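You operate a simulated robot arm through the tools that you are given. There is no shell and no other tool.

Carry out the task below with a simulated two-armed robot. There is one attempt and no reset: what you move stays moved.

Task
Press the play key three times. Put the yellow memory card on the top of the short desk. Put one of the drives from the top of the long bench on the low shelf of the plug bench. Pick up the red foam cover with one hand, pass it to the other hand and put it on the top of the blue cabinet. Stack the box labelled "+3" from the top of the plug bench on top of the box labelled "-2". Put the grey connector on top of the yellow effect box. Take the green metal box on the top of the plug bench and put it away on the board of the high shelf. Lift the grey bin lid open. The order is free. Set down upright: red foam cover, grey connector.
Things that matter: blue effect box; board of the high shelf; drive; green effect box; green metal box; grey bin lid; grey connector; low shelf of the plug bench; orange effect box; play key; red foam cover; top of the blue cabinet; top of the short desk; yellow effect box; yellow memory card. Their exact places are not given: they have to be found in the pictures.

The check looks at the end state, three seconds after you hand in, the way a careful person would. Anything else that was tipped, shoved, dropped, spilled or broken makes it a failure. A push-on lid holds only when it is set on centred and level and pressed home; a screw cap is set on level and turned clockwise until tight.

Robot
Two 7-joint arms with two-finger grippers on one trunk, on a base that drives. Base frame: it is fixed to the floor where the robot stands at the start and does not move with it; the origin is under the middle of the robot, x ahead of it, y to its left, z up. Units: m, rad, N and s.
The left shoulder is at the start at [0.024, 0.212, 1.081], the right one opposite. With the tool pointing down near the work surface each hand reaches from about 0.16 to 0.76 m from the robot's upright axis, wherever it stands, measured 20 degrees to its own side. Places, roughly: blue effect box, green effect box, orange effect b [-0.75, 2.5, 0.75]; board of the high shelf (25x37 cm) [-6.34, 1.74, 1.7]; drive [0.75, -1.25, 1]; green metal box (6x9x5 cm) [0, 2.5, 0.9]; grey bin lid [-3.8, -2, 0.4]; grey connector (3x3x6 cm) [-0.5, 2.4, 0.9]; low shelf of the plug bench [-0.5, 2.7, 0.3]; play key [0.5, 0.1, 0.8]; red foam cover (8x8x10 cm) [0.7, -1.9, 0.9]; top of the blue cabinet (25x21 cm) [-1.12, 0.86, 0.88]; top of the short desk [-1.1, -1.1, 0.7]; yellow effect box [-3.75, 2.5, 0.75]; yellow memory card (4x1x5 cm) [0.7, 0.2, 0.8]. Payload 2.2 kg a hand.
The TCP of each hand is the grasp point between the finger pads, 0.019 m short of the fingertips. In the tool frame z runs along the fingers and y along their closing line. Largest opening 0.116 m; the body of the gripper starts 0.07 m behind the TCP.
Orientation is told as [roll, pitch, yaw] about the base's x, y, z axes, in that order, counted from this pose: with the fingers straight down and closing along the base's y, the tool's x points along the base's -x, its y along +y and its z along -z.

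Tools
- The arms move only by the tool play_rows. It takes "left_increments", "right_increments" or both (then of equal length, played together; a hand with none holds still); each is a list that holds one entry, the list of rows, each a list of 7 numbers: the shift along the base's x, y, z in m, then the turn, a rotation vector about the base's x, y, z in degrees, then the finger opening in m, from 0 to 0.116. In form: [[[x, y, z, wx, wy, wz, grip], ...]]. A call has 1 to 20 rows; each row is the pose to reach, as a shift and turn from the pose commanded when the call began. Rows are played at 5 a second. More than 0.05 m and 0.15 rad between two rows, or a gripper value outside its range, and nothing of the call is played. Where a pose cannot be reached the arm comes as near as it can. A force on the tool above 40 N (or 10 N above the force at the start of the call, whichever is more), or a blocked arm, ends the call early, and 0.2 s more pass. The fingers move at their own pace and stop on an object; they squeeze with about 35 N. The grip force told is the motor's: it shows also when the fingers shut on nothing. Time passes only in rows, and 0.2 s behind the last, so rows that repeat a pose let the fingers close. The reply holds the time, the measured pose of the TCP, the force on the tool along the base axes, the opening and the grip force, in the units named above and with some noise, with the torque about the TCP (base axes, N m) and any sound that the robot's microphone picked up.
- Cameras (640 x 400 px; columns grow to the right, rows downward): "scene" is now at [0.0895, -0.0528, 1.2494]; the picture's right is [-0.80, -0.60, 0.00], its down [-0.38, 0.50, -0.78] and it looks along [0.47, -0.62, -0.63] (base axes); focal length 214 px, centre (320, 200). "left" rides on the left gripper at [0.069, 0.015, -0.097] in its tool frame; the picture's right is [-0.21, 0.98, 0.00], its down [-0.76, -0.17, -0.63] and it looks along [-0.62, -0.14, 0.77] (tool axes); focal length 251 px, centre (320, 200). "right" rides on the right gripper at [0.069, -0.015, -0.096] in its tool frame; the picture's right is [0.21, 0.98, 0.00], its down [-0.76, 0.17, -0.63] and it looks along [-0.62, 0.14, 0.77] (tool axes); focal length 251 px, centre (320, 200).
- grab_frame(camera): a new picture of that camera. The clock stands still meanwhile.
- raise_lower(by): slides the trunk up (or, below 0, down) by that many m; the arms and the scene camera ride with it, the base frame stays. It gives what a move gives, with no picture.
- drive_base(legs): drives the robot by 1 to 6 legs, each [ahead, left, turn to the left] in m, m and rad, along the robot's own axes; the way and the turn of a leg run together, so that a leg with both is an arc; at most 1.5 m and 3.142 rad a leg. The arms and the cameras ride along, it lands a little off, and it stops where it bumps. It gives what a move gives.
- aim_head(pan, tilt): turns the head with the scene camera to pan (to the left, within 1.396 rad either way) and tilt (down, from -0.506 to 1.204), counted from straight ahead of the robot. It gives what a move gives.
- probe_pixels(camera, pixels): for up to 12 pixels [column, row] of the newest picture of that camera ("zoom" is the newest enlarged one), the place [x, y, z] in the base frame of the surface seen there, good to about 0.002 m, but the place of the scene camera against the robot may be out by one fixed shift of up to 0.025 m in any direction. The clock stands still meanwhile.
- zoom(camera, box): a new picture of the part [left, top, right, bottom] of that camera's present view, enlarged. The clock stands still meanwhile.
- hand_in(): hands the job in; it is judged then, once.

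Open the grippers and draw the arms clear of the work before you hand the job in, unless the task says otherwise.

The tools are called after "Request:" as a command line: name --argument value ..., lists and objects as JSON in quotes. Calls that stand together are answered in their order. play_rows: Moves the arms, as the interface text tells. Its arguments: {"type":"object","properties":{"left_increments":{"type":"array","items":{"type":"array","items":{"type":"array","items":{"type":"number"}}}},"right_increments":{"type":"array","items":{"type":"array","items":{"type":"array","items":{"type":"number"}}}}},"required":[]} The other tools are called the same way: raise_lower (by) slides the trunk up or down; drive_base (legs) drives the base; aim_head (pan, tilt) turns the head that bears the scene camera; grab_frame (camera) takes a picture; probe_pixels (camera, pixels) gives the place of the surface under pixels of a picture; zoom (camera, box) takes an enlarged picture of a part of a camera's view; hand_in () hands the job in.

At the start:

```text
t: 0.0
left_tool_pos: [0.4716, -0.0497, 1.14]
left_ee_rot: [0.003, 0.003, 0.001]
left_wrist_force: [-0.1, -0.8, -0.7]
left_wrist_torque: [0.02, 0.0, -0.02]
left_grip_width: 0.1159
left_gripper_force: 0.1
right_tool_pos: [0.3593, -0.5489, 1.0363]
right_ee_rot: [-0.001, 0.004, 0.0]
right_wrist_force: [-0.4, -0.5, 0.1]
right_wrist_torque: [0.02, 0.0, 0.0]
right_grip_width: 0.1162
right_gripper_force: 0.1
trunk travel left (down, up): [-0.225, 0.265]
robot x, y, heading: [0.0013, 0.0014, 0.002]
head pan, tilt: [-0.925, 0.672]
```

scene: 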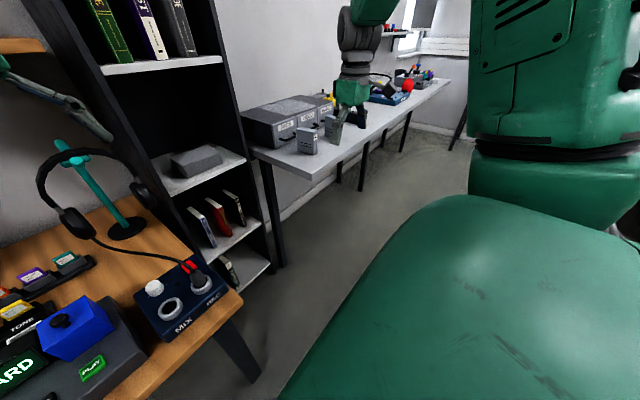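
right: 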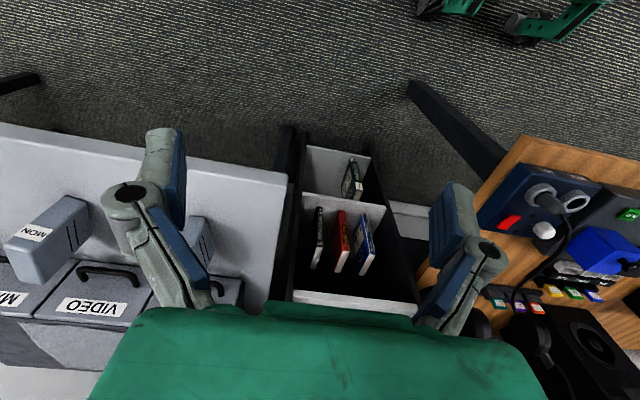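
left: 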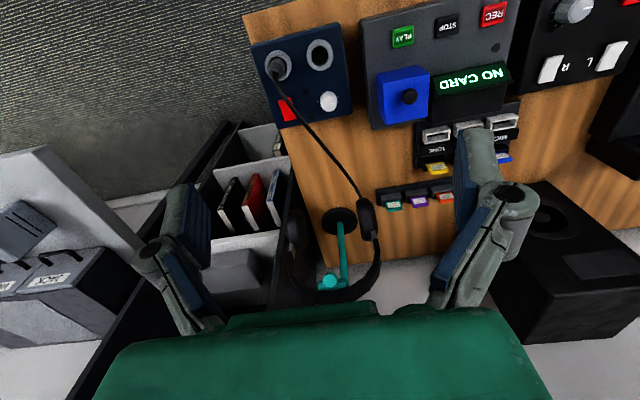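

I start by looking around: the desk with play key is ahead of the robot, so I turn the head straight ahead and down.

Request:
aim_head --pan 0 --tilt 0.8

Request:
grab_frame --camera "scene"

```text
t: 1.2
left_tool_pos: [0.4692, -0.0471, 1.1427]
left_ee_rot: [-0.001, -0.002, -0.001]
left_wrist_force: [0.3, 0.7, -0.3]
left_wrist_torque: [0.0, 0.0, 0.01]
left_grip_width: 0.1159
left_gripper_force: 0.1
right_tool_pos: [0.3555, -0.5466, 1.0376]
right_ee_rot: [-0.002, -0.001, 0.001]
right_wrist_force: [-1.0, -0.8, 0.2]
right_wrist_torque: [0.03, 0.02, -0.03]
right_grip_width: 0.1162
right_gripper_force: 0.0
trunk travel left (down, up): [-0.225, 0.265]
robot x, y, heading: [0.0029, 0.0002, -0.003]
head pan, tilt: [0.0, 0.799]
```

```text
taken
```

scene: 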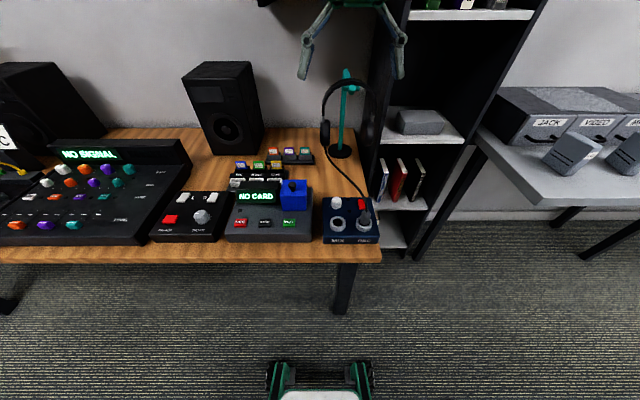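

The desk with the recorder (PLAY at ~(289,223)) and the memory cards at ~(240-305,160) is seen. I zoom in.

Request:
zoom --camera "scene" --box '[210, 140, 370, 250]'

Request:
probe_pixels --camera "scene" --pixels '[[289, 223], [265, 222], [258, 166], [241, 166], [275, 155], [290, 155], [305, 156], [293, 186], [200, 255], [365, 220], [343, 300], [255, 196]]'

```text
3.64 times, centred on (290, 195) of scene
```

zoom: 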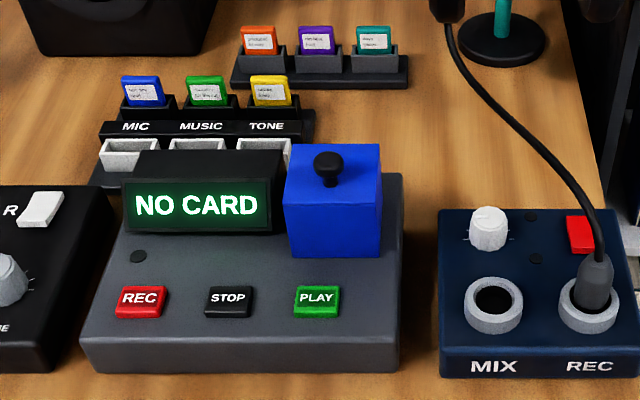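

```text
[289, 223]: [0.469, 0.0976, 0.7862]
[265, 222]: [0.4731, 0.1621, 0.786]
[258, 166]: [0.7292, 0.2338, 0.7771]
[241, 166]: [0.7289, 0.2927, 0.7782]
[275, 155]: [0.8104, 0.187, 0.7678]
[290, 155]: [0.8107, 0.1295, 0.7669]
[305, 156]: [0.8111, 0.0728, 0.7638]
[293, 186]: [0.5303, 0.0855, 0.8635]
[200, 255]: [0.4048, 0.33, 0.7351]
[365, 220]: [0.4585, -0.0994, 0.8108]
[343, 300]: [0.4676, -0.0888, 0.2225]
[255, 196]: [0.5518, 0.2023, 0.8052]
```

I probe key features in the zoom and compare against the left wrist camera to calibrate the scene camera's fixed shift.

Request:
probe_pixels --camera "zoom" --pixels '[[316, 298], [228, 299], [140, 298], [270, 82], [270, 95], [252, 82], [288, 82], [268, 112], [328, 165], [165, 285], [490, 225], [580, 235]]'

Request:
grab_frame --camera "left"

Request:
zoom --camera "left" --box '[340, 0, 540, 125]'

```text
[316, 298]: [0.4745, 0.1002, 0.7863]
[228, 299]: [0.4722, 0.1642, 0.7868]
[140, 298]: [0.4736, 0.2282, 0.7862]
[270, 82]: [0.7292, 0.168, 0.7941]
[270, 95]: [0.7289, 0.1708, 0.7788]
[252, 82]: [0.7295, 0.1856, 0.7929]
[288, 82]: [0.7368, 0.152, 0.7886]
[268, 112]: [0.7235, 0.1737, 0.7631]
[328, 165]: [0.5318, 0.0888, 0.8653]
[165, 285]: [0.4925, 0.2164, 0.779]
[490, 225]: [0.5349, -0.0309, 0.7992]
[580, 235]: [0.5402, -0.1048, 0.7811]
```

```text
taken
```

left: 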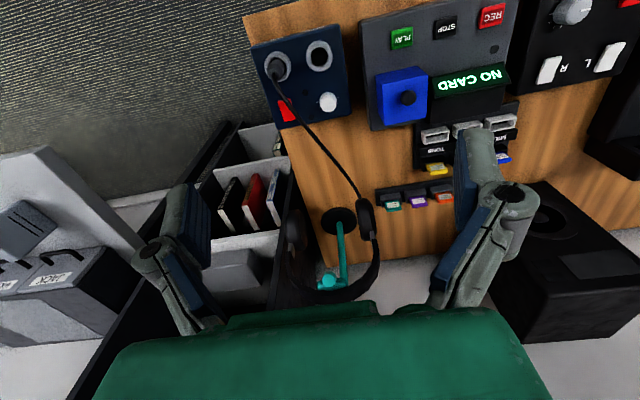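

```text
3.20 times, centred on (440, 62) of left
```

zoom: 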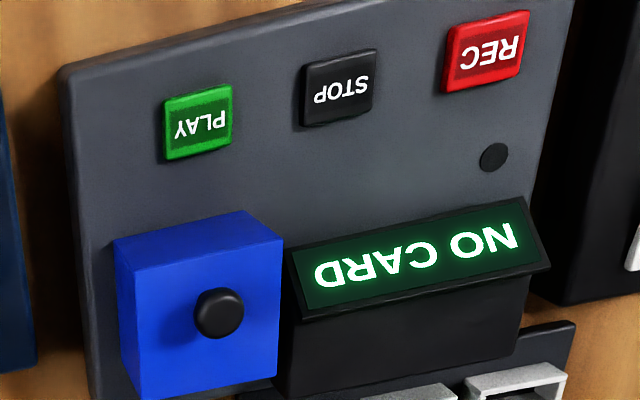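

Request:
probe_pixels --camera "zoom" --pixels '[[200, 122], [337, 87], [487, 50], [220, 312]]'

Request:
probe_pixels --camera "left" --pixels '[[402, 38], [445, 27], [492, 15], [435, 166], [438, 176], [407, 97]]'

```text
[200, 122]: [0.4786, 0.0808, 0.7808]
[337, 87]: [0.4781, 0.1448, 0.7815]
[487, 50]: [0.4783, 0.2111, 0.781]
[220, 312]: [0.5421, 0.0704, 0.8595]
```

```text
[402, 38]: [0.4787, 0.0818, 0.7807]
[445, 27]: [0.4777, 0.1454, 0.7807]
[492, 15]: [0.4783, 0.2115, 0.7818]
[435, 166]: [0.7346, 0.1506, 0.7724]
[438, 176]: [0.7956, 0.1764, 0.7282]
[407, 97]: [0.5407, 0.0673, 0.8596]
```

Wrist camera puts PLAY at about (0.479, 0.081, 0.781); scene camera is off by about (−0.004, +0.019, +0.006). I close the left fingers and move above the play key.

Request:
play_rows --left_increments '[[[0.002, 0.04, 0, 0, 0, 0, 0.05], [0.005, 0.08, 0, 0, 0, 0, 0], [0.009, 0.13, 0, 0, 0, 0, 0], [0.009, 0.13, -0.05, 0, 0, 0, 0], [0.009, 0.13, -0.1, 0, 0, 0, 0], [0.009, 0.13, -0.15, 0, 0, 0, 0], [0.009, 0.13, -0.2, 0, 0, 0, 0], [0.009, 0.13, -0.25, 0, 0, 0, 0], [0.009, 0.13, -0.29, 0, 0, 0, 0], [0.009, 0.13, -0.29, 0, 0, 0, 0], [0.009, 0.13, -0.29, 0, 0, 0, 0]]]'

Request:
grab_frame --camera "left"

Request:
grab_frame --camera "scene"

```text
refused: row 3 steps farther than a row can; nothing moved
```

```text
taken
```

left: 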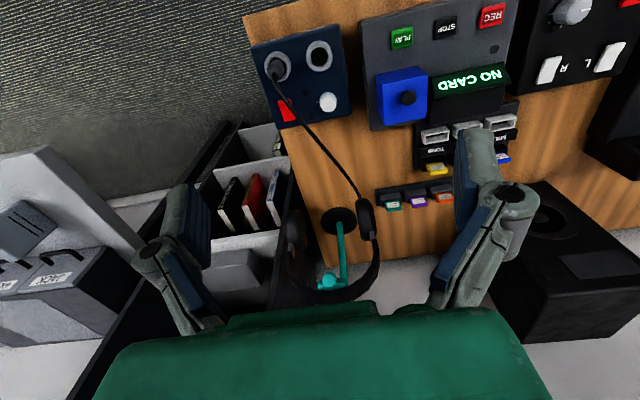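

```text
taken
```

scene: 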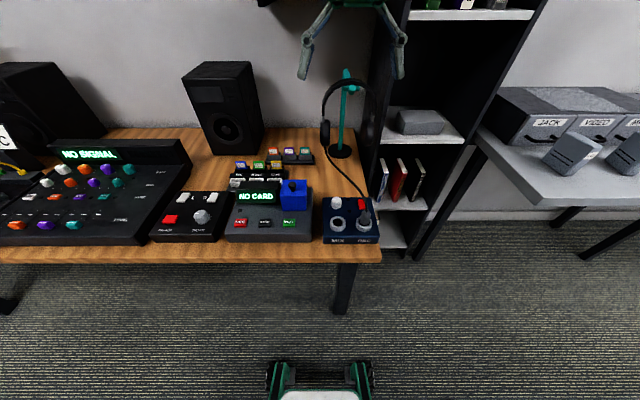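

The step between rows was too large; I keep each below 0.05 m (0.048 max).

Request:
play_rows --left_increments '[[[0.002, 0.04, 0, 0, 0, 0, 0.05], [0.005, 0.085, 0, 0, 0, 0, 0], [0.009, 0.13, 0, 0, 0, 0, 0], [0.009, 0.13, -0.048, 0, 0, 0, 0], [0.009, 0.13, -0.096, 0, 0, 0, 0], [0.009, 0.13, -0.144, 0, 0, 0, 0], [0.009, 0.13, -0.192, 0, 0, 0, 0], [0.009, 0.13, -0.24, 0, 0, 0, 0], [0.009, 0.13, -0.285, 0, 0, 0, 0], [0.009, 0.13, -0.285, 0, 0, 0, 0], [0.009, 0.13, -0.285, 0, 0, 0, 0]]]'

Request:
grab_frame --camera "left"

Request:
grab_frame --camera "scene"

```text
t: 3.6
left_tool_pos: [0.4774, 0.0837, 0.8587]
left_ee_rot: [-0.001, -0.001, -0.001]
left_wrist_force: [0.8, -0.1, 0.1]
left_wrist_torque: [-0.01, 0.02, -0.01]
left_grip_width: 0.0
left_gripper_force: 28.9
right_tool_pos: [0.3553, -0.546, 1.0371]
right_ee_rot: [0.0, 0.0, 0.001]
right_wrist_force: [-0.2, -0.3, 0.0]
right_wrist_torque: [-0.04, 0.01, 0.01]
right_grip_width: 0.1161
right_gripper_force: 0.1
trunk travel left (down, up): [-0.225, 0.265]
robot x, y, heading: [-0.0016, 0.0005, 0.004]
head pan, tilt: [0.0, 0.799]
```

```text
taken
```

left: 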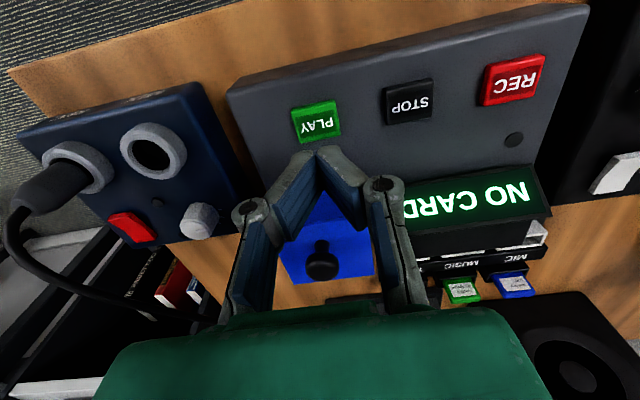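

```text
taken
```

scene: 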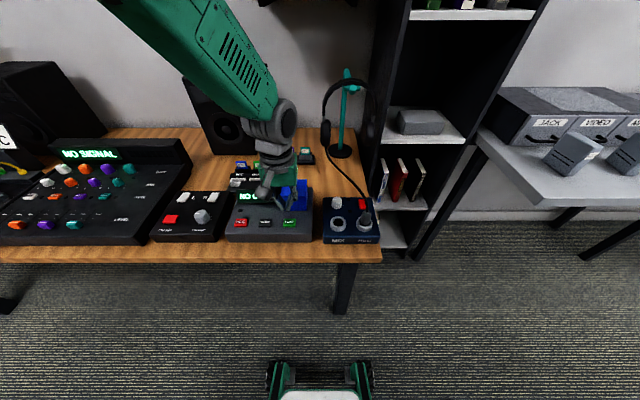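

The closed fingers are above the recorder; PLAY is at about (318,122) in the wrist picture. I probe the key, the panel, the block and the fingertip.

Request:
probe_pixels --camera "left" --pixels '[[318, 122], [296, 110], [335, 105], [300, 138], [340, 130], [360, 120], [405, 102], [515, 78], [320, 155], [300, 275], [320, 238], [460, 205]]'

```text
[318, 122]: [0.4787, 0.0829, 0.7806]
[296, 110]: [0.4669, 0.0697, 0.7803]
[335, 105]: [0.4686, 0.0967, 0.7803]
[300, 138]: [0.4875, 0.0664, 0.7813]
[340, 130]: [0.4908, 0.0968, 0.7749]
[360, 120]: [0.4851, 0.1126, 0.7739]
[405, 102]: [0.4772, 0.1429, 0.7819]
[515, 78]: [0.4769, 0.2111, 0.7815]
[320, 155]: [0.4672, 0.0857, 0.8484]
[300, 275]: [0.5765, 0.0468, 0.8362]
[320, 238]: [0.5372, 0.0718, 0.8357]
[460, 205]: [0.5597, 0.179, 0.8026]
```

Key top is at z≈0.7805, centre (0.478, 0.083); the fingertip is centred over it. I press once slowly and read forces/sounds.

Request:
play_rows --left_increments '[[[0, 0, -0.03, 0, 0, 0, 0], [0, 0, -0.05, 0, 0, 0, 0], [0, 0, -0.055, 0, 0, 0, 0], [0, 0, -0.058, 0, 0, 0, 0], [0, 0, -0.06, 0, 0, 0, 0], [0, 0, -0.062, 0, 0, 0, 0], [0, 0, -0.064, 0, 0, 0, 0]]]'

Request:
grab_frame --camera "left"

```text
t: 5.2
left_tool_pos: [0.4791, 0.0836, 0.7951]
left_ee_rot: [-0.001, -0.004, 0.0]
left_wrist_force: [1.0, -0.9, 11.7]
left_wrist_torque: [-0.04, 0.01, 0.01]
left_grip_width: 0.006
left_gripper_force: 28.5
right_tool_pos: [0.355, -0.5464, 1.0369]
right_ee_rot: [0.0, -0.002, -0.002]
right_wrist_force: [0.1, -1.7, 1.0]
right_wrist_torque: [0.01, 0.01, -0.01]
right_grip_width: 0.1159
right_gripper_force: 0.1
trunk travel left (down, up): [-0.225, 0.265]
robot x, y, heading: [-0.0002, 0.0009, -0.002]
head pan, tilt: [0.0, 0.799]
heard: click
```

```text
taken
```

left: 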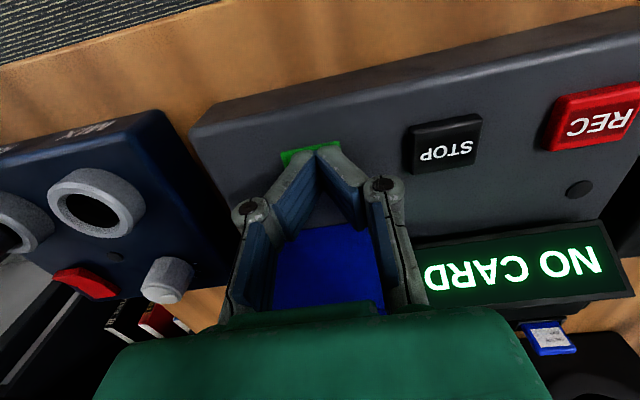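

One click was heard at about 12 N. I release and press a second time.

Request:
play_rows --left_increments '[[[0, 0, 0.01, 0, 0, 0, 0], [0, 0, 0.02, 0, 0, 0, 0], [0, 0, 0.02, 0, 0, 0, 0], [0, 0, 0.02, 0, 0, 0, 0]]]'

Request:
play_rows --left_increments '[[[0, 0, -0.01, 0, 0, 0, 0], [0, 0, -0.014, 0, 0, 0, 0], [0, 0, -0.016, 0, 0, 0, 0], [0, 0, -0.018, 0, 0, 0, 0], [0, 0, -0.02, 0, 0, 0, 0]]]'

```text
t: 6.2
left_tool_pos: [0.4776, 0.0839, 0.8135]
left_ee_rot: [-0.002, 0.0, 0.0]
left_wrist_force: [0.1, 0.5, 0.1]
left_wrist_torque: [-0.02, -0.04, -0.02]
left_grip_width: 0.0001
left_gripper_force: 28.6
right_tool_pos: [0.355, -0.5477, 1.0372]
right_ee_rot: [-0.003, -0.002, -0.001]
right_wrist_force: [0.0, -0.3, 0.0]
right_wrist_torque: [0.0, -0.01, 0.02]
right_grip_width: 0.1157
right_gripper_force: 0.0
trunk travel left (down, up): [-0.225, 0.265]
robot x, y, heading: [-0.0011, -0.0028, -0.002]
head pan, tilt: [0.0, 0.799]
```

```text
t: 7.4
left_tool_pos: [0.4793, 0.0826, 0.7935]
left_ee_rot: [-0.001, -0.001, 0.001]
left_wrist_force: [1.3, 1.7, 13.4]
left_wrist_torque: [0.01, -0.05, -0.04]
left_grip_width: 0.0061
left_gripper_force: 28.3
right_tool_pos: [0.3555, -0.5483, 1.0379]
right_ee_rot: [-0.002, -0.004, 0.0]
right_wrist_force: [-0.1, 0.1, -0.9]
right_wrist_torque: [0.01, -0.01, 0.03]
right_grip_width: 0.1159
right_gripper_force: 0.0
trunk travel left (down, up): [-0.225, 0.265]
robot x, y, heading: [0.0004, -0.0049, -0.001]
head pan, tilt: [0.0, 0.799]
heard: click
```

Second click heard. I release and press the third time.

Request:
play_rows --left_increments '[[[0, 0, 0.01, 0, 0, 0, 0], [0, 0, 0.02, 0, 0, 0, 0], [0, 0, 0.02, 0, 0, 0, 0], [0, 0, 0.02, 0, 0, 0, 0]]]'

Request:
play_rows --left_increments '[[[0, 0, -0.01, 0, 0, 0, 0], [0, 0, -0.014, 0, 0, 0, 0], [0, 0, -0.016, 0, 0, 0, 0], [0, 0, -0.018, 0, 0, 0, 0], [0, 0, -0.02, 0, 0, 0, 0]]]'

Request:
play_rows --left_increments '[[[0, 0, 0.02, 0, 0, 0, 0], [0, 0, 0.06, 0, 0, 0, 0], [0, 0, 0.1, 0, 0, 0, 0], [0, 0, 0.14, 0, 0, 0, 0.05], [0, 0, 0.14, 0, 0, 0, 0.05]]]'

Request:
grab_frame --camera "left"

Request:
grab_frame --camera "scene"

```text
t: 8.4
left_tool_pos: [0.4763, 0.0842, 0.8134]
left_ee_rot: [-0.003, -0.001, 0.001]
left_wrist_force: [-0.2, -0.1, 0.7]
left_wrist_torque: [0.01, 0.03, -0.01]
left_grip_width: 0.0001
left_gripper_force: 28.7
right_tool_pos: [0.3545, -0.5478, 1.0368]
right_ee_rot: [-0.002, -0.002, 0.001]
right_wrist_force: [0.5, 1.4, -0.2]
right_wrist_torque: [0.0, 0.01, 0.02]
right_grip_width: 0.1158
right_gripper_force: 0.0
trunk travel left (down, up): [-0.225, 0.265]
robot x, y, heading: [-0.0004, -0.0016, -0.001]
head pan, tilt: [0.0, 0.799]
```

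```text
t: 9.6
left_tool_pos: [0.4767, 0.0832, 0.7939]
left_ee_rot: [-0.003, -0.004, 0.0]
left_wrist_force: [-1.0, 0.3, 14.5]
left_wrist_torque: [0.01, 0.02, -0.03]
left_grip_width: 0.0058
left_gripper_force: 28.6
right_tool_pos: [0.355, -0.5469, 1.037]
right_ee_rot: [-0.001, -0.003, 0.001]
right_wrist_force: [-0.4, 0.0, 1.2]
right_wrist_torque: [0.0, 0.0, 0.02]
right_grip_width: 0.1162
right_gripper_force: 0.0
trunk travel left (down, up): [-0.225, 0.265]
robot x, y, heading: [0.0008, -0.0026, 0.0]
head pan, tilt: [0.0, 0.799]
heard: click
```

```text
t: 10.8
left_tool_pos: [0.4781, 0.0836, 0.9338]
left_ee_rot: [-0.003, 0.001, 0.001]
left_wrist_force: [0.8, -0.1, -0.4]
left_wrist_torque: [0.02, 0.04, 0.01]
left_grip_width: 0.0498
left_gripper_force: 0.1
right_tool_pos: [0.3563, -0.5487, 1.0365]
right_ee_rot: [-0.002, 0.0, 0.001]
right_wrist_force: [-0.7, -0.2, -0.3]
right_wrist_torque: [0.0, 0.05, 0.05]
right_grip_width: 0.1159
right_gripper_force: 0.1
trunk travel left (down, up): [-0.225, 0.265]
robot x, y, heading: [0.0002, -0.0014, 0.003]
head pan, tilt: [0.0, 0.799]
```

```text
taken
```

left: 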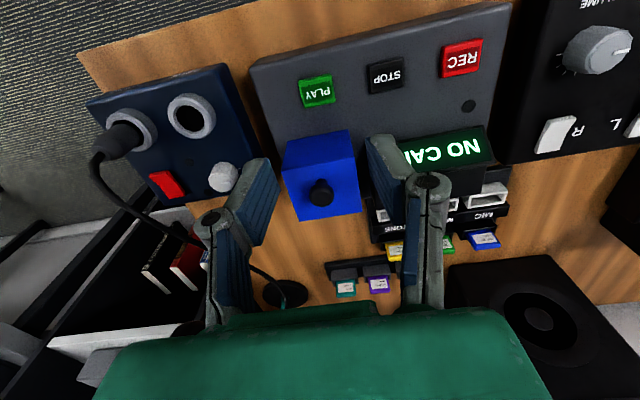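

```text
taken
```

scene: 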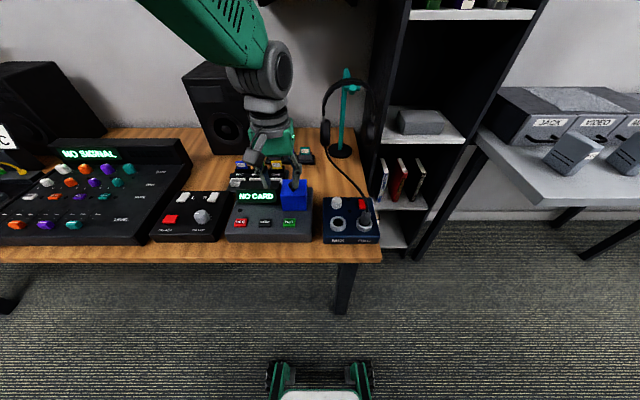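

Three presses registered with three clicks. Next the yellow memory card: I probe its surroundings (speaker, headset, holder) with the present scene view.

Request:
probe_pixels --camera "scene" --pixels '[[225, 85], [190, 85], [248, 75], [190, 145], [326, 90], [326, 130], [347, 75], [341, 150], [350, 190], [370, 110], [300, 158], [280, 45]]'

Request:
zoom --camera "left" --box '[320, 160, 520, 300]'

```text
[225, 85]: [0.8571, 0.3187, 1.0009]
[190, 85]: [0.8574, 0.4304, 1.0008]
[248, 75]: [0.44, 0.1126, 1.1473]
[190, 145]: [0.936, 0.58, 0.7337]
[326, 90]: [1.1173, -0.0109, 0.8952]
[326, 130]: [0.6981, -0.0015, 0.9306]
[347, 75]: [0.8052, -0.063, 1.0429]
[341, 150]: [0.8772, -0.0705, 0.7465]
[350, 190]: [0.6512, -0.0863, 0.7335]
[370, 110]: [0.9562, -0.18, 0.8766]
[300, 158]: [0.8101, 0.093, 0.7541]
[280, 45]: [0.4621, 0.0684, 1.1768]
```

```text
2.86 times, centred on (420, 230) of left
```

zoom: 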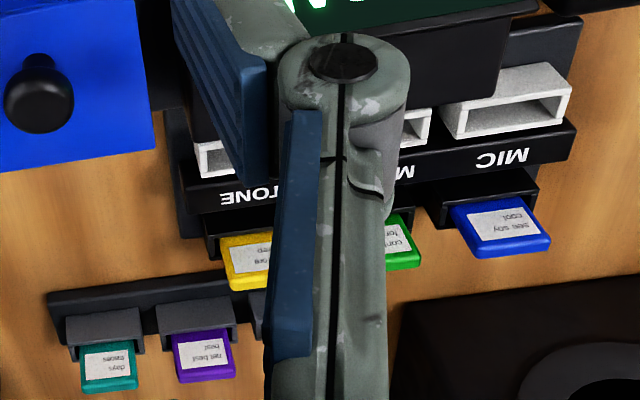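

The card is at ~0.75 m reach, near the limit. I check the robot's own base front and the desk edge to see whether I can drive closer.

Request:
probe_pixels --camera "scene" --pixels '[[320, 370], [278, 370], [300, 395], [200, 262], [340, 262], [360, 340], [335, 310], [30, 310]]'

Request:
aim_head --pan 0 --tilt 1.2

Request:
grab_frame --camera "scene"

```text
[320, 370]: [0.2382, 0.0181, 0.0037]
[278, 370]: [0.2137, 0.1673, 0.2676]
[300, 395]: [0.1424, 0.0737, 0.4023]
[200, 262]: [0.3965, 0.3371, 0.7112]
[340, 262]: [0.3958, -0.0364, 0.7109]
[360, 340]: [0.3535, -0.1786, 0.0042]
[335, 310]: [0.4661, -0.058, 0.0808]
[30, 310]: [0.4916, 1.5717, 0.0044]
```

```text
t: 11.7
left_tool_pos: [0.4788, 0.0835, 0.9345]
left_ee_rot: [-0.002, -0.001, 0.001]
left_wrist_force: [0.3, 0.1, 0.2]
left_wrist_torque: [-0.04, -0.04, 0.02]
left_grip_width: 0.0498
left_gripper_force: 0.1
right_tool_pos: [0.3544, -0.5473, 1.038]
right_ee_rot: [-0.002, -0.002, 0.001]
right_wrist_force: [-0.5, -0.2, -0.3]
right_wrist_torque: [0.02, 0.02, 0.03]
right_grip_width: 0.1162
right_gripper_force: 0.0
trunk travel left (down, up): [-0.225, 0.265]
robot x, y, heading: [-0.001, 0.0006, -0.0]
head pan, tilt: [0.0, 1.201]
```

```text
taken
```

scene: 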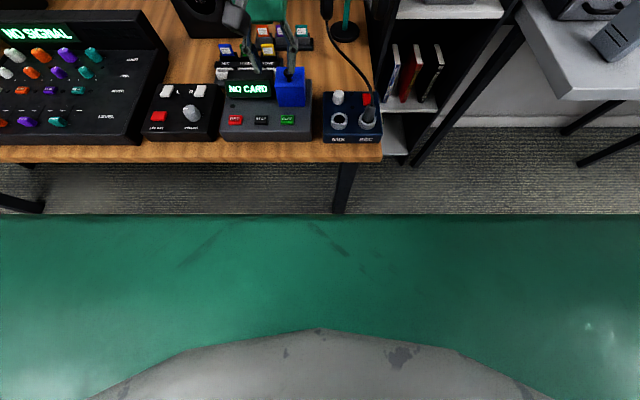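

The base front is around x≈0.24 and the desk edge at x≈0.40 (z 0.73), so I drive 0.09 m ahead to bring the card to comfortable reach.

Request:
drive_base --legs '[[0.09, 0, 0]]'

Request:
aim_head --pan 0.1 --tilt 0.85

Request:
grab_frame --camera "scene"

Request:
grab_frame --camera "left"

```text
t: 12.8
left_tool_pos: [0.5689, 0.0828, 0.9338]
left_ee_rot: [0.0, 0.0, 0.0]
left_wrist_force: [0.5, 0.6, 0.1]
left_wrist_torque: [0.0, 0.01, -0.01]
left_grip_width: 0.05
left_gripper_force: 0.1
right_tool_pos: [0.4457, -0.5481, 1.0357]
right_ee_rot: [-0.003, 0.0, -0.002]
right_wrist_force: [1.0, -0.2, -1.2]
right_wrist_torque: [0.02, 0.05, 0.0]
right_grip_width: 0.116
right_gripper_force: 0.0
trunk travel left (down, up): [-0.225, 0.265]
robot x, y, heading: [0.0877, 0.0031, -0.001]
head pan, tilt: [0.0, 1.201]
```

```text
t: 13.6
left_tool_pos: [0.5648, 0.0836, 0.9343]
left_ee_rot: [-0.002, -0.003, -0.002]
left_wrist_force: [0.5, -0.7, 0.1]
left_wrist_torque: [0.02, 0.01, -0.01]
left_grip_width: 0.0499
left_gripper_force: 0.1
right_tool_pos: [0.4424, -0.5472, 1.0388]
right_ee_rot: [-0.003, -0.003, -0.002]
right_wrist_force: [-0.4, 0.3, -0.3]
right_wrist_torque: [-0.01, 0.01, 0.0]
right_grip_width: 0.1161
right_gripper_force: 0.0
trunk travel left (down, up): [-0.225, 0.265]
robot x, y, heading: [0.0879, 0.0003, 0.002]
head pan, tilt: [0.099, 0.85]
```

```text
taken
```

scene: 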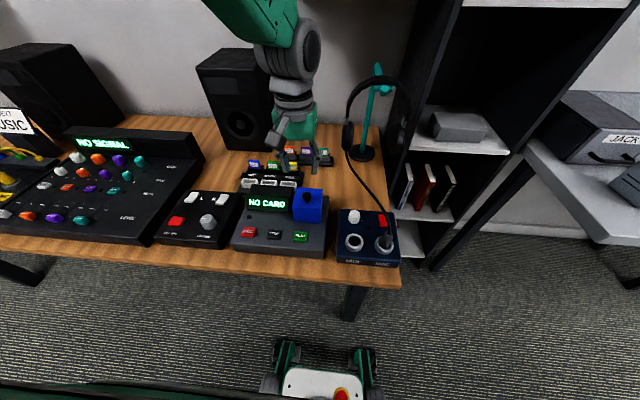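

```text
taken
```

left: 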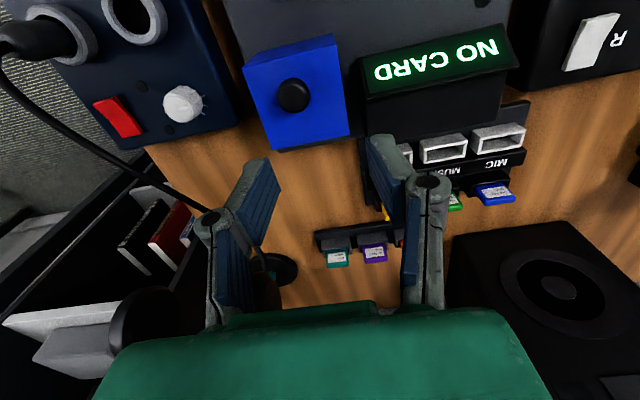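

Now I rotate the left wrist by 90° so the fingers close along x (across the card's 1 cm thickness), while moving over the card and staying high.

Request:
play_rows --left_increments '[[[0.01, 0.005, 0.01, 0, 0, 8, 0.05], [0.02, 0.01, 0.02, 0, 0, 16, 0.05], [0.035, 0.015, 0.03, 0, 0, 24, 0.05], [0.05, 0.02, 0.03, 0, 0, 32, 0.05], [0.065, 0.028, 0.03, 0, 0, 40, 0.05], [0.08, 0.035, 0.03, 0, 0, 48, 0.05], [0.1, 0.042, 0.03, 0, 0, 56, 0.05], [0.115, 0.05, 0.03, 0, 0, 64, 0.05], [0.13, 0.055, 0.03, 0, 0, 72, 0.05], [0.145, 0.06, 0.03, 0, 0, 80, 0.05], [0.16, 0.065, 0.03, 0, 0, 85, 0.05], [0.168, 0.067, 0.03, 0, 0, 90, 0.05], [0.168, 0.067, 0.03, 0, 0, 90, 0.05]]]'

Request:
grab_frame --camera "left"

Request:
grab_frame --camera "scene"

```text
t: 16.4
left_tool_pos: [0.7336, 0.1521, 0.9643]
left_ee_rot: [-0.003, -0.005, 1.57]
left_wrist_force: [-0.4, 0.2, -0.1]
left_wrist_torque: [0.02, 0.02, 0.02]
left_grip_width: 0.05
left_gripper_force: 0.0
right_tool_pos: [0.4424, -0.5464, 1.0383]
right_ee_rot: [-0.003, -0.002, -0.001]
right_wrist_force: [0.0, -0.4, -0.3]
right_wrist_torque: [0.01, 0.01, 0.01]
right_grip_width: 0.1158
right_gripper_force: 0.1
trunk travel left (down, up): [-0.225, 0.265]
robot x, y, heading: [0.0905, -0.0029, -0.001]
head pan, tilt: [0.099, 0.85]
```

```text
taken
```

left: 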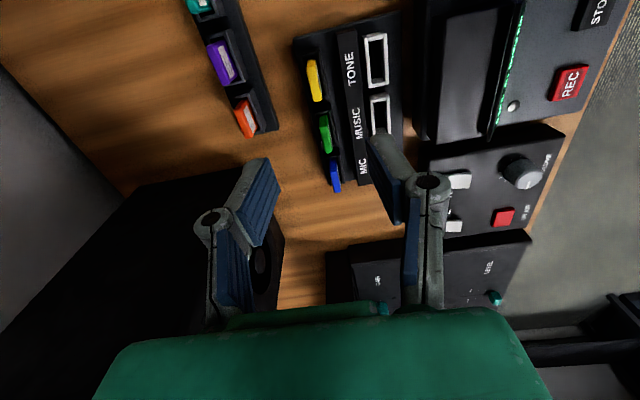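

```text
taken
```

scene: 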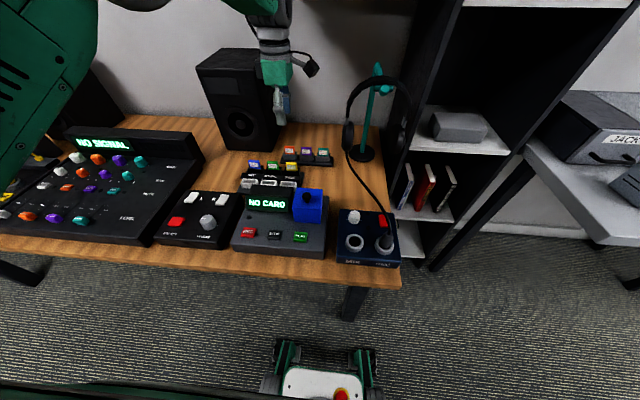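

The yaw of 90° works. The yellow card is at about (315,78) in the wrist view; I zoom and probe for its exact position.

Request:
zoom --camera "left" --box '[230, 20, 430, 200]'

```text
2.22 times, centred on (330, 110) of left
```

zoom: 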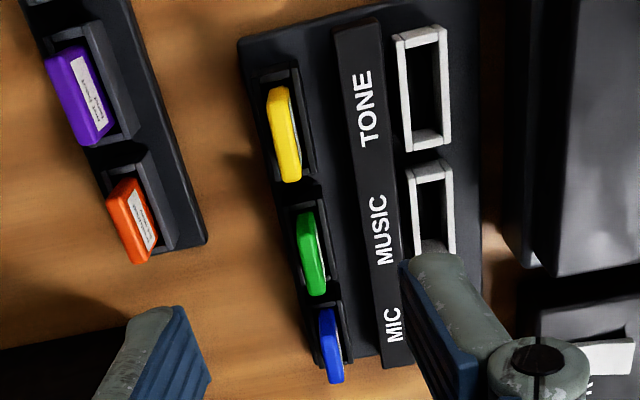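

Request:
probe_pixels --camera "zoom" --pixels '[[279, 95], [284, 135], [291, 172], [275, 160], [299, 150], [304, 120], [360, 110], [310, 250], [345, 60], [250, 100], [262, 110], [315, 170]]'

```text
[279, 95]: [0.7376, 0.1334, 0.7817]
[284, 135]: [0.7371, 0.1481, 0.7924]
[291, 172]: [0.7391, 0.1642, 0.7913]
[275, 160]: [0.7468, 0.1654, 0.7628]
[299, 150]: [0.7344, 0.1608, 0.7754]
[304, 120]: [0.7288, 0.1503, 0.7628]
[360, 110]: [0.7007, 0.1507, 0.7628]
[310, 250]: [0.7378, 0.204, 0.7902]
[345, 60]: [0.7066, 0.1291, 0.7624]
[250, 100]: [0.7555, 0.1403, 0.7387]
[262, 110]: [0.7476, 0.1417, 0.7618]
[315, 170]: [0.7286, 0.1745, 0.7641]
```

Card top is z≈0.792, centre (0.738, 0.150), holder top z≈0.763. I descend so the fingertips stop at z≈0.768, then close.

Request:
play_rows --left_increments '[[[0.0035, -0.001, -0.045, 0, 0, 0, 0.05], [0.0035, -0.001, -0.09, 0, 0, 0, 0.05], [0.0035, -0.001, -0.13, 0, 0, 0, 0.05], [0.0035, -0.001, -0.16, 0, 0, 0, 0.05], [0.0035, -0.001, -0.17, 0, 0, 0, 0.05], [0.0035, -0.001, -0.177, 0, 0, 0, 0.05], [0.0035, -0.001, -0.177, 0, 0, 0, 0.05]]]'

Request:
grab_frame --camera "left"

Request:
grab_frame --camera "scene"

```text
t: 18.0
left_tool_pos: [0.7367, 0.1504, 0.7894]
left_ee_rot: [-0.004, -0.006, 1.572]
left_wrist_force: [0.5, 1.0, 0.1]
left_wrist_torque: [0.0, 0.02, -0.01]
left_grip_width: 0.05
left_gripper_force: 0.0
right_tool_pos: [0.4424, -0.5476, 1.0379]
right_ee_rot: [-0.002, -0.003, -0.002]
right_wrist_force: [0.1, 0.5, -1.1]
right_wrist_torque: [0.0, -0.02, -0.02]
right_grip_width: 0.1163
right_gripper_force: 0.1
trunk travel left (down, up): [-0.225, 0.265]
robot x, y, heading: [0.0905, 0.005, 0.004]
head pan, tilt: [0.099, 0.85]
```

```text
taken
```

left: 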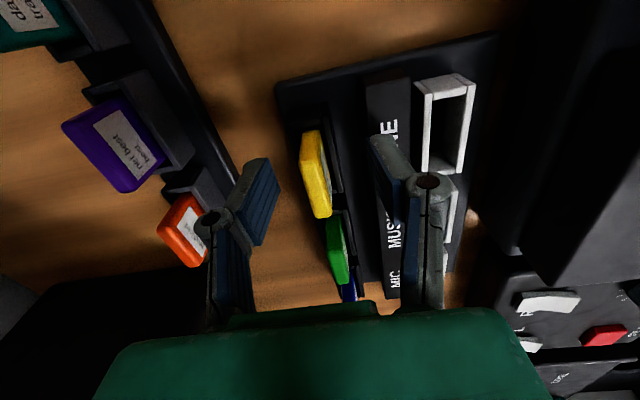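

```text
taken
```

scene: 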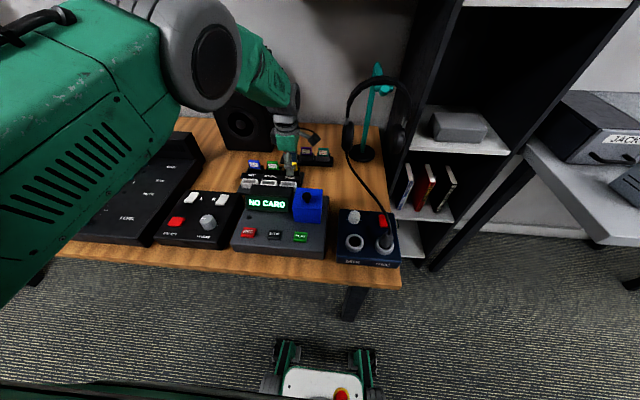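

The yellow card at (316,175) stands between the fingers. I close on it.

Request:
play_rows --left_increments '[[[0, 0, -0.001, 0, 0, 0, 0.03], [0, 0, -0.001, 0, 0, 0, 0.02], [0, 0, -0.001, 0, 0, 0, 0.01], [0, 0, -0.001, 0, 0, 0, 0], [0, 0, -0.001, 0, 0, 0, 0], [0, 0, -0.001, 0, 0, 0, 0]]]'

Request:
grab_frame --camera "left"

```text
t: 19.4
left_tool_pos: [0.7371, 0.1508, 0.787]
left_ee_rot: [-0.002, -0.003, 1.571]
left_wrist_force: [0.2, 0.9, 0.7]
left_wrist_torque: [-0.02, 0.0, 0.0]
left_grip_width: 0.0101
left_gripper_force: 35.1
right_tool_pos: [0.4429, -0.5464, 1.0387]
right_ee_rot: [-0.004, -0.001, -0.002]
right_wrist_force: [-0.4, -0.2, 0.0]
right_wrist_torque: [0.03, 0.02, 0.04]
right_grip_width: 0.1159
right_gripper_force: 0.1
trunk travel left (down, up): [-0.225, 0.265]
robot x, y, heading: [0.0894, 0.0013, 0.004]
head pan, tilt: [0.099, 0.85]
```

```text
taken
```

left: 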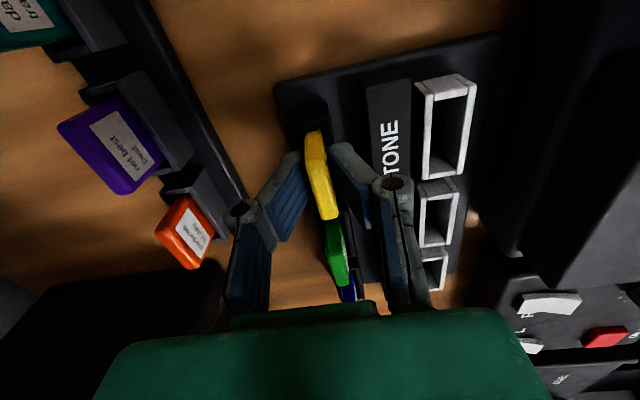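

The opening stopped at 0.010 m with 35 N: the card is held. I lift straight up slowly.

Request:
play_rows --left_increments '[[[0, 0, 0.006, 0, 0, 0, 0], [0, 0, 0.015, 0, 0, 0, 0], [0, 0, 0.03, 0, 0, 0, 0], [0, 0, 0.05, 0, 0, 0, 0], [0, 0, 0.08, 0, 0, 0, 0], [0, 0, 0.12, 0, 0, 0, 0], [0, 0, 0.16, 0, 0, 0, 0], [0, 0, 0.2, 0, 0, 0, 0], [0, 0, 0.2, 0, 0, 0, 0]]]'

Request:
grab_frame --camera "left"

Request:
grab_frame --camera "scene"

```text
t: 21.4
left_tool_pos: [0.7361, 0.1499, 0.985]
left_ee_rot: [-0.001, -0.002, 1.57]
left_wrist_force: [-0.2, 0.3, 0.2]
left_wrist_torque: [-0.01, 0.03, -0.04]
left_grip_width: 0.0099
left_gripper_force: 36.0
right_tool_pos: [0.4437, -0.5475, 1.0373]
right_ee_rot: [-0.002, -0.002, 0.0]
right_wrist_force: [0.0, 0.0, 0.4]
right_wrist_torque: [0.02, 0.0, -0.01]
right_grip_width: 0.1158
right_gripper_force: 0.1
trunk travel left (down, up): [-0.225, 0.265]
robot x, y, heading: [0.0877, -0.0009, -0.001]
head pan, tilt: [0.099, 0.85]
```

```text
taken
```

left: 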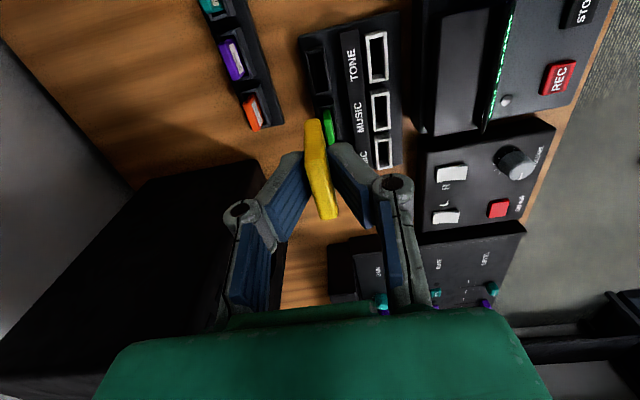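

```text
taken
```

scene: 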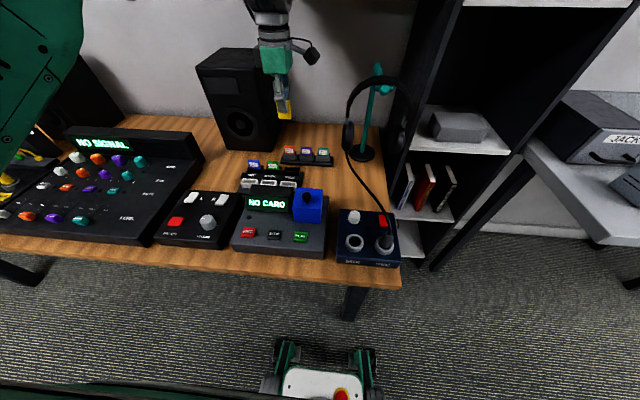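

The card is out of its slot and held. I retract the left hand towards the robot, turning the wrist back.

Request:
play_rows --left_increments '[[[-0.02, 0.003, 0.01, 0, 0, -8, 0], [-0.045, 0.006, 0.02, 0, 0, -16, 0], [-0.075, 0.01, 0.03, 0, 0, -24, 0], [-0.1, 0.014, 0.03, 0, 0, -32, 0], [-0.13, 0.018, 0.03, 0, 0, -40, 0], [-0.16, 0.02, 0.03, 0, 0, -48, 0], [-0.19, 0.025, 0.03, 0, 0, -56, 0], [-0.22, 0.03, 0.03, 0, 0, -64, 0], [-0.24, 0.035, 0.03, 0, 0, -72, 0], [-0.26, 0.04, 0.03, 0, 0, -80, 0], [-0.275, 0.045, 0.03, 0, 0, -85, 0], [-0.28, 0.05, 0.03, 0, 0, -90, 0], [-0.28, 0.05, 0.03, 0, 0, -90, 0]]]'

Request:
aim_head --pan -1.39 --tilt 0.5

Request:
grab_frame --camera "scene"

```text
t: 24.2
left_tool_pos: [0.4563, 0.2004, 1.0168]
left_ee_rot: [-0.002, 0.0, -0.003]
left_wrist_force: [-0.7, 0.3, -0.3]
left_wrist_torque: [-0.03, 0.0, -0.01]
left_grip_width: 0.0099
left_gripper_force: 35.1
right_tool_pos: [0.4423, -0.5461, 1.0382]
right_ee_rot: [-0.003, -0.005, -0.001]
right_wrist_force: [-0.4, -0.8, -0.5]
right_wrist_torque: [0.0, -0.03, 0.03]
right_grip_width: 0.116
right_gripper_force: 0.1
trunk travel left (down, up): [-0.225, 0.265]
robot x, y, heading: [0.093, 0.0006, -0.006]
head pan, tilt: [0.099, 0.85]
```

```text
t: 25.8
left_tool_pos: [0.4568, 0.201, 1.0169]
left_ee_rot: [-0.001, -0.002, 0.0]
left_wrist_force: [-0.4, -0.3, -0.4]
left_wrist_torque: [-0.02, 0.02, -0.03]
left_grip_width: 0.01
left_gripper_force: 34.6
right_tool_pos: [0.4435, -0.5453, 1.0391]
right_ee_rot: [-0.003, -0.001, 0.0]
right_wrist_force: [0.2, 0.4, 0.2]
right_wrist_torque: [0.01, 0.01, -0.02]
right_grip_width: 0.1159
right_gripper_force: 0.0
trunk travel left (down, up): [-0.225, 0.265]
robot x, y, heading: [0.0871, -0.0038, -0.003]
head pan, tilt: [-1.389, 0.499]
```

```text
taken
```

scene: 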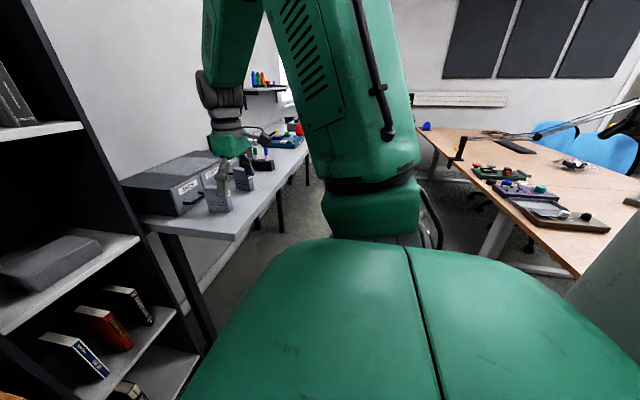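

I back away from the desk by 0.45 m before turning, then look to the rear-right for the short desk.

Request:
drive_base --legs '[[-0.45, 0, 0]]'

Request:
drive_base --legs '[[0, 0, -1.57]]'

Request:
aim_head --pan -0.6 --tilt 0.5

Request:
grab_frame --camera "scene"

Request:
aim_head --pan 0.3 --tilt 0.5

Request:
grab_frame --camera "scene"

```text
t: 28.5
left_tool_pos: [0.0139, 0.2001, 1.0169]
left_ee_rot: [-0.001, -0.004, 0.0]
left_wrist_force: [0.5, -0.2, 0.2]
left_wrist_torque: [0.01, -0.02, 0.01]
left_grip_width: 0.0099
left_gripper_force: 34.6
right_tool_pos: [-0.0006, -0.545, 1.0374]
right_ee_rot: [-0.004, -0.003, -0.001]
right_wrist_force: [-0.5, -0.4, 0.5]
right_wrist_torque: [0.02, -0.04, 0.0]
right_grip_width: 0.1161
right_gripper_force: 0.0
trunk travel left (down, up): [-0.225, 0.265]
robot x, y, heading: [-0.3545, 0.0014, -0.0]
head pan, tilt: [-1.389, 0.499]
```

```text
t: 32.7
left_tool_pos: [-0.1509, -0.3652, 1.018]
left_ee_rot: [-0.003, -0.004, -1.566]
left_wrist_force: [0.1, 0.5, 0.5]
left_wrist_torque: [0.0, -0.02, -0.01]
left_grip_width: 0.0101
left_gripper_force: 35.2
right_tool_pos: [-0.8968, -0.3545, 1.0392]
right_ee_rot: [-0.004, -0.006, -1.565]
right_wrist_force: [-1.6, 0.4, -0.2]
right_wrist_torque: [-0.02, 0.01, -0.01]
right_grip_width: 0.1161
right_gripper_force: 0.0
trunk travel left (down, up): [-0.225, 0.265]
robot x, y, heading: [-0.3545, -0.0006, -1.565]
head pan, tilt: [-1.389, 0.499]
```

```text
t: 33.8
left_tool_pos: [-0.15, -0.3622, 1.018]
left_ee_rot: [-0.002, -0.004, -1.565]
left_wrist_force: [-0.4, -0.9, 0.2]
left_wrist_torque: [0.0, -0.01, 0.02]
left_grip_width: 0.0097
left_gripper_force: 35.0
right_tool_pos: [-0.8973, -0.3548, 1.0406]
right_ee_rot: [-0.004, -0.006, -1.566]
right_wrist_force: [0.2, -0.2, -0.1]
right_wrist_torque: [-0.01, -0.03, 0.0]
right_grip_width: 0.1157
right_gripper_force: 0.0
trunk travel left (down, up): [-0.225, 0.265]
robot x, y, heading: [-0.3533, 0.0, -1.565]
head pan, tilt: [-0.6, 0.499]
```

```text
taken
```

scene: 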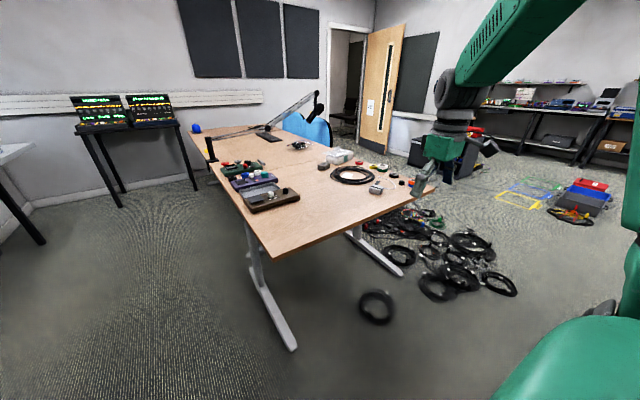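

```text
t: 35.0
left_tool_pos: [-0.1499, -0.3631, 1.0176]
left_ee_rot: [-0.003, -0.005, -1.567]
left_wrist_force: [0.1, -0.1, 0.1]
left_wrist_torque: [0.0, 0.0, 0.0]
left_grip_width: 0.0101
left_gripper_force: 35.6
right_tool_pos: [-0.8967, -0.3529, 1.0401]
right_ee_rot: [-0.004, -0.008, -1.565]
right_wrist_force: [0.2, 0.4, -0.3]
right_wrist_torque: [0.01, -0.01, 0.04]
right_grip_width: 0.1159
right_gripper_force: 0.1
trunk travel left (down, up): [-0.225, 0.265]
robot x, y, heading: [-0.352, 0.0012, -1.558]
head pan, tilt: [0.3, 0.499]
```

```text
taken
```

scene: 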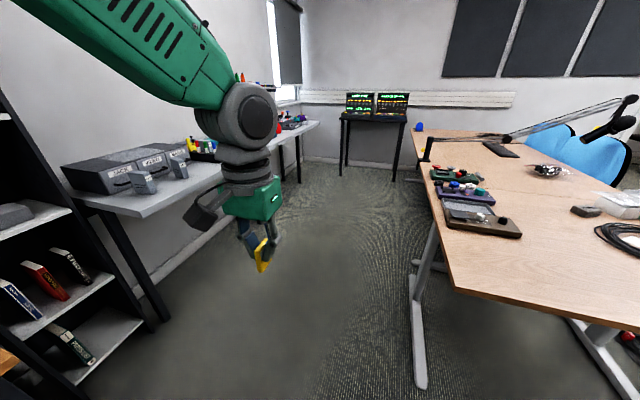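

The short desk is the wooden one ahead-right. I probe its top corner, edge, and free places on top.

Request:
probe_pixels --camera "scene" --pixels '[[460, 283], [440, 200], [425, 160], [530, 260], [560, 230], [520, 200], [620, 320], [600, 260], [485, 225], [545, 275], [418, 380], [640, 300]]'

Request:
zoom --camera "scene" --box '[400, 120, 640, 340]'

```text
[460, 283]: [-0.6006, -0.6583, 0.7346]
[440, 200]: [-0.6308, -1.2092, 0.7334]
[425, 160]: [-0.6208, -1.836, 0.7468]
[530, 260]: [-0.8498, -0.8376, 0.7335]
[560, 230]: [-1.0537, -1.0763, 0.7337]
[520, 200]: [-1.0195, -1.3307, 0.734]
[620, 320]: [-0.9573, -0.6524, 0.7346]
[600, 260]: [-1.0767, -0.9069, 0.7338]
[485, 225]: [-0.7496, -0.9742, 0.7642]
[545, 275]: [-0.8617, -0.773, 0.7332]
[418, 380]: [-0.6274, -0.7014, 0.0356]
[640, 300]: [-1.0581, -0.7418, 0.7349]
```

```text
1.82 times, centred on (520, 230) of scene
```

zoom: 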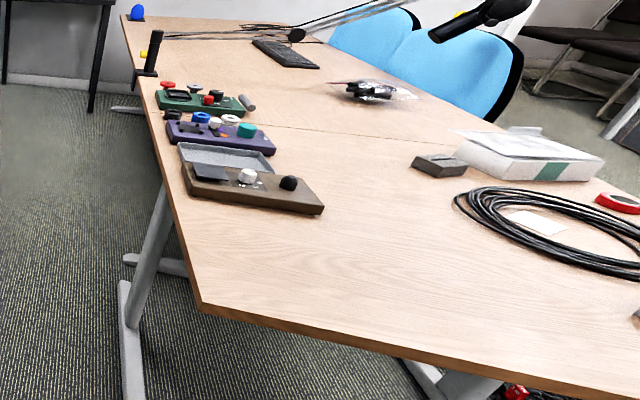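

I look at the floor to the right where I need to drive, to avoid the cables.

Request:
aim_head --pan -0.7 --tilt 0.75

Request:
grab_frame --camera "scene"

```text
t: 36.3
left_tool_pos: [-0.1505, -0.3622, 1.0169]
left_ee_rot: [-0.004, -0.006, -1.566]
left_wrist_force: [0.5, -0.2, 0.6]
left_wrist_torque: [0.02, 0.0, 0.03]
left_grip_width: 0.01
left_gripper_force: 34.8
right_tool_pos: [-0.8969, -0.3523, 1.0409]
right_ee_rot: [-0.002, -0.007, -1.565]
right_wrist_force: [0.8, 0.3, 0.4]
right_wrist_torque: [0.03, 0.02, 0.03]
right_grip_width: 0.116
right_gripper_force: 0.0
trunk travel left (down, up): [-0.225, 0.265]
robot x, y, heading: [-0.3542, -0.0041, -1.565]
head pan, tilt: [-0.7, 0.75]
```

```text
taken
```

scene: 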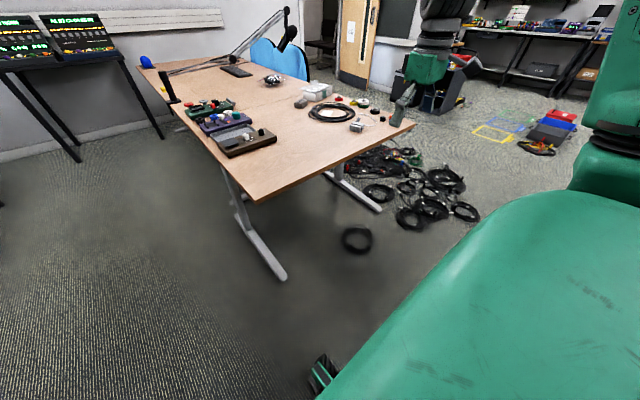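

Request:
probe_pixels --camera "scene" --pixels '[[357, 239], [410, 219], [470, 212], [256, 203], [413, 123], [385, 145], [272, 280], [378, 212], [455, 180], [322, 375], [300, 180], [330, 90]]'

```text
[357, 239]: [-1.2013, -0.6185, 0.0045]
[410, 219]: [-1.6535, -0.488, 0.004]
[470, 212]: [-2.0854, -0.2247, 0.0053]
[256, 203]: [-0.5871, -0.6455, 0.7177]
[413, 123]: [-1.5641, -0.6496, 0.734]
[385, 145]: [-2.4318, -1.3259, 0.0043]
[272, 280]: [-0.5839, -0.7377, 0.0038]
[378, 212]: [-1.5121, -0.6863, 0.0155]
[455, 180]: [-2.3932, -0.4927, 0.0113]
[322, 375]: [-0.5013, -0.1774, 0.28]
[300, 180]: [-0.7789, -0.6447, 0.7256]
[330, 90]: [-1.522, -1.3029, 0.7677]
```

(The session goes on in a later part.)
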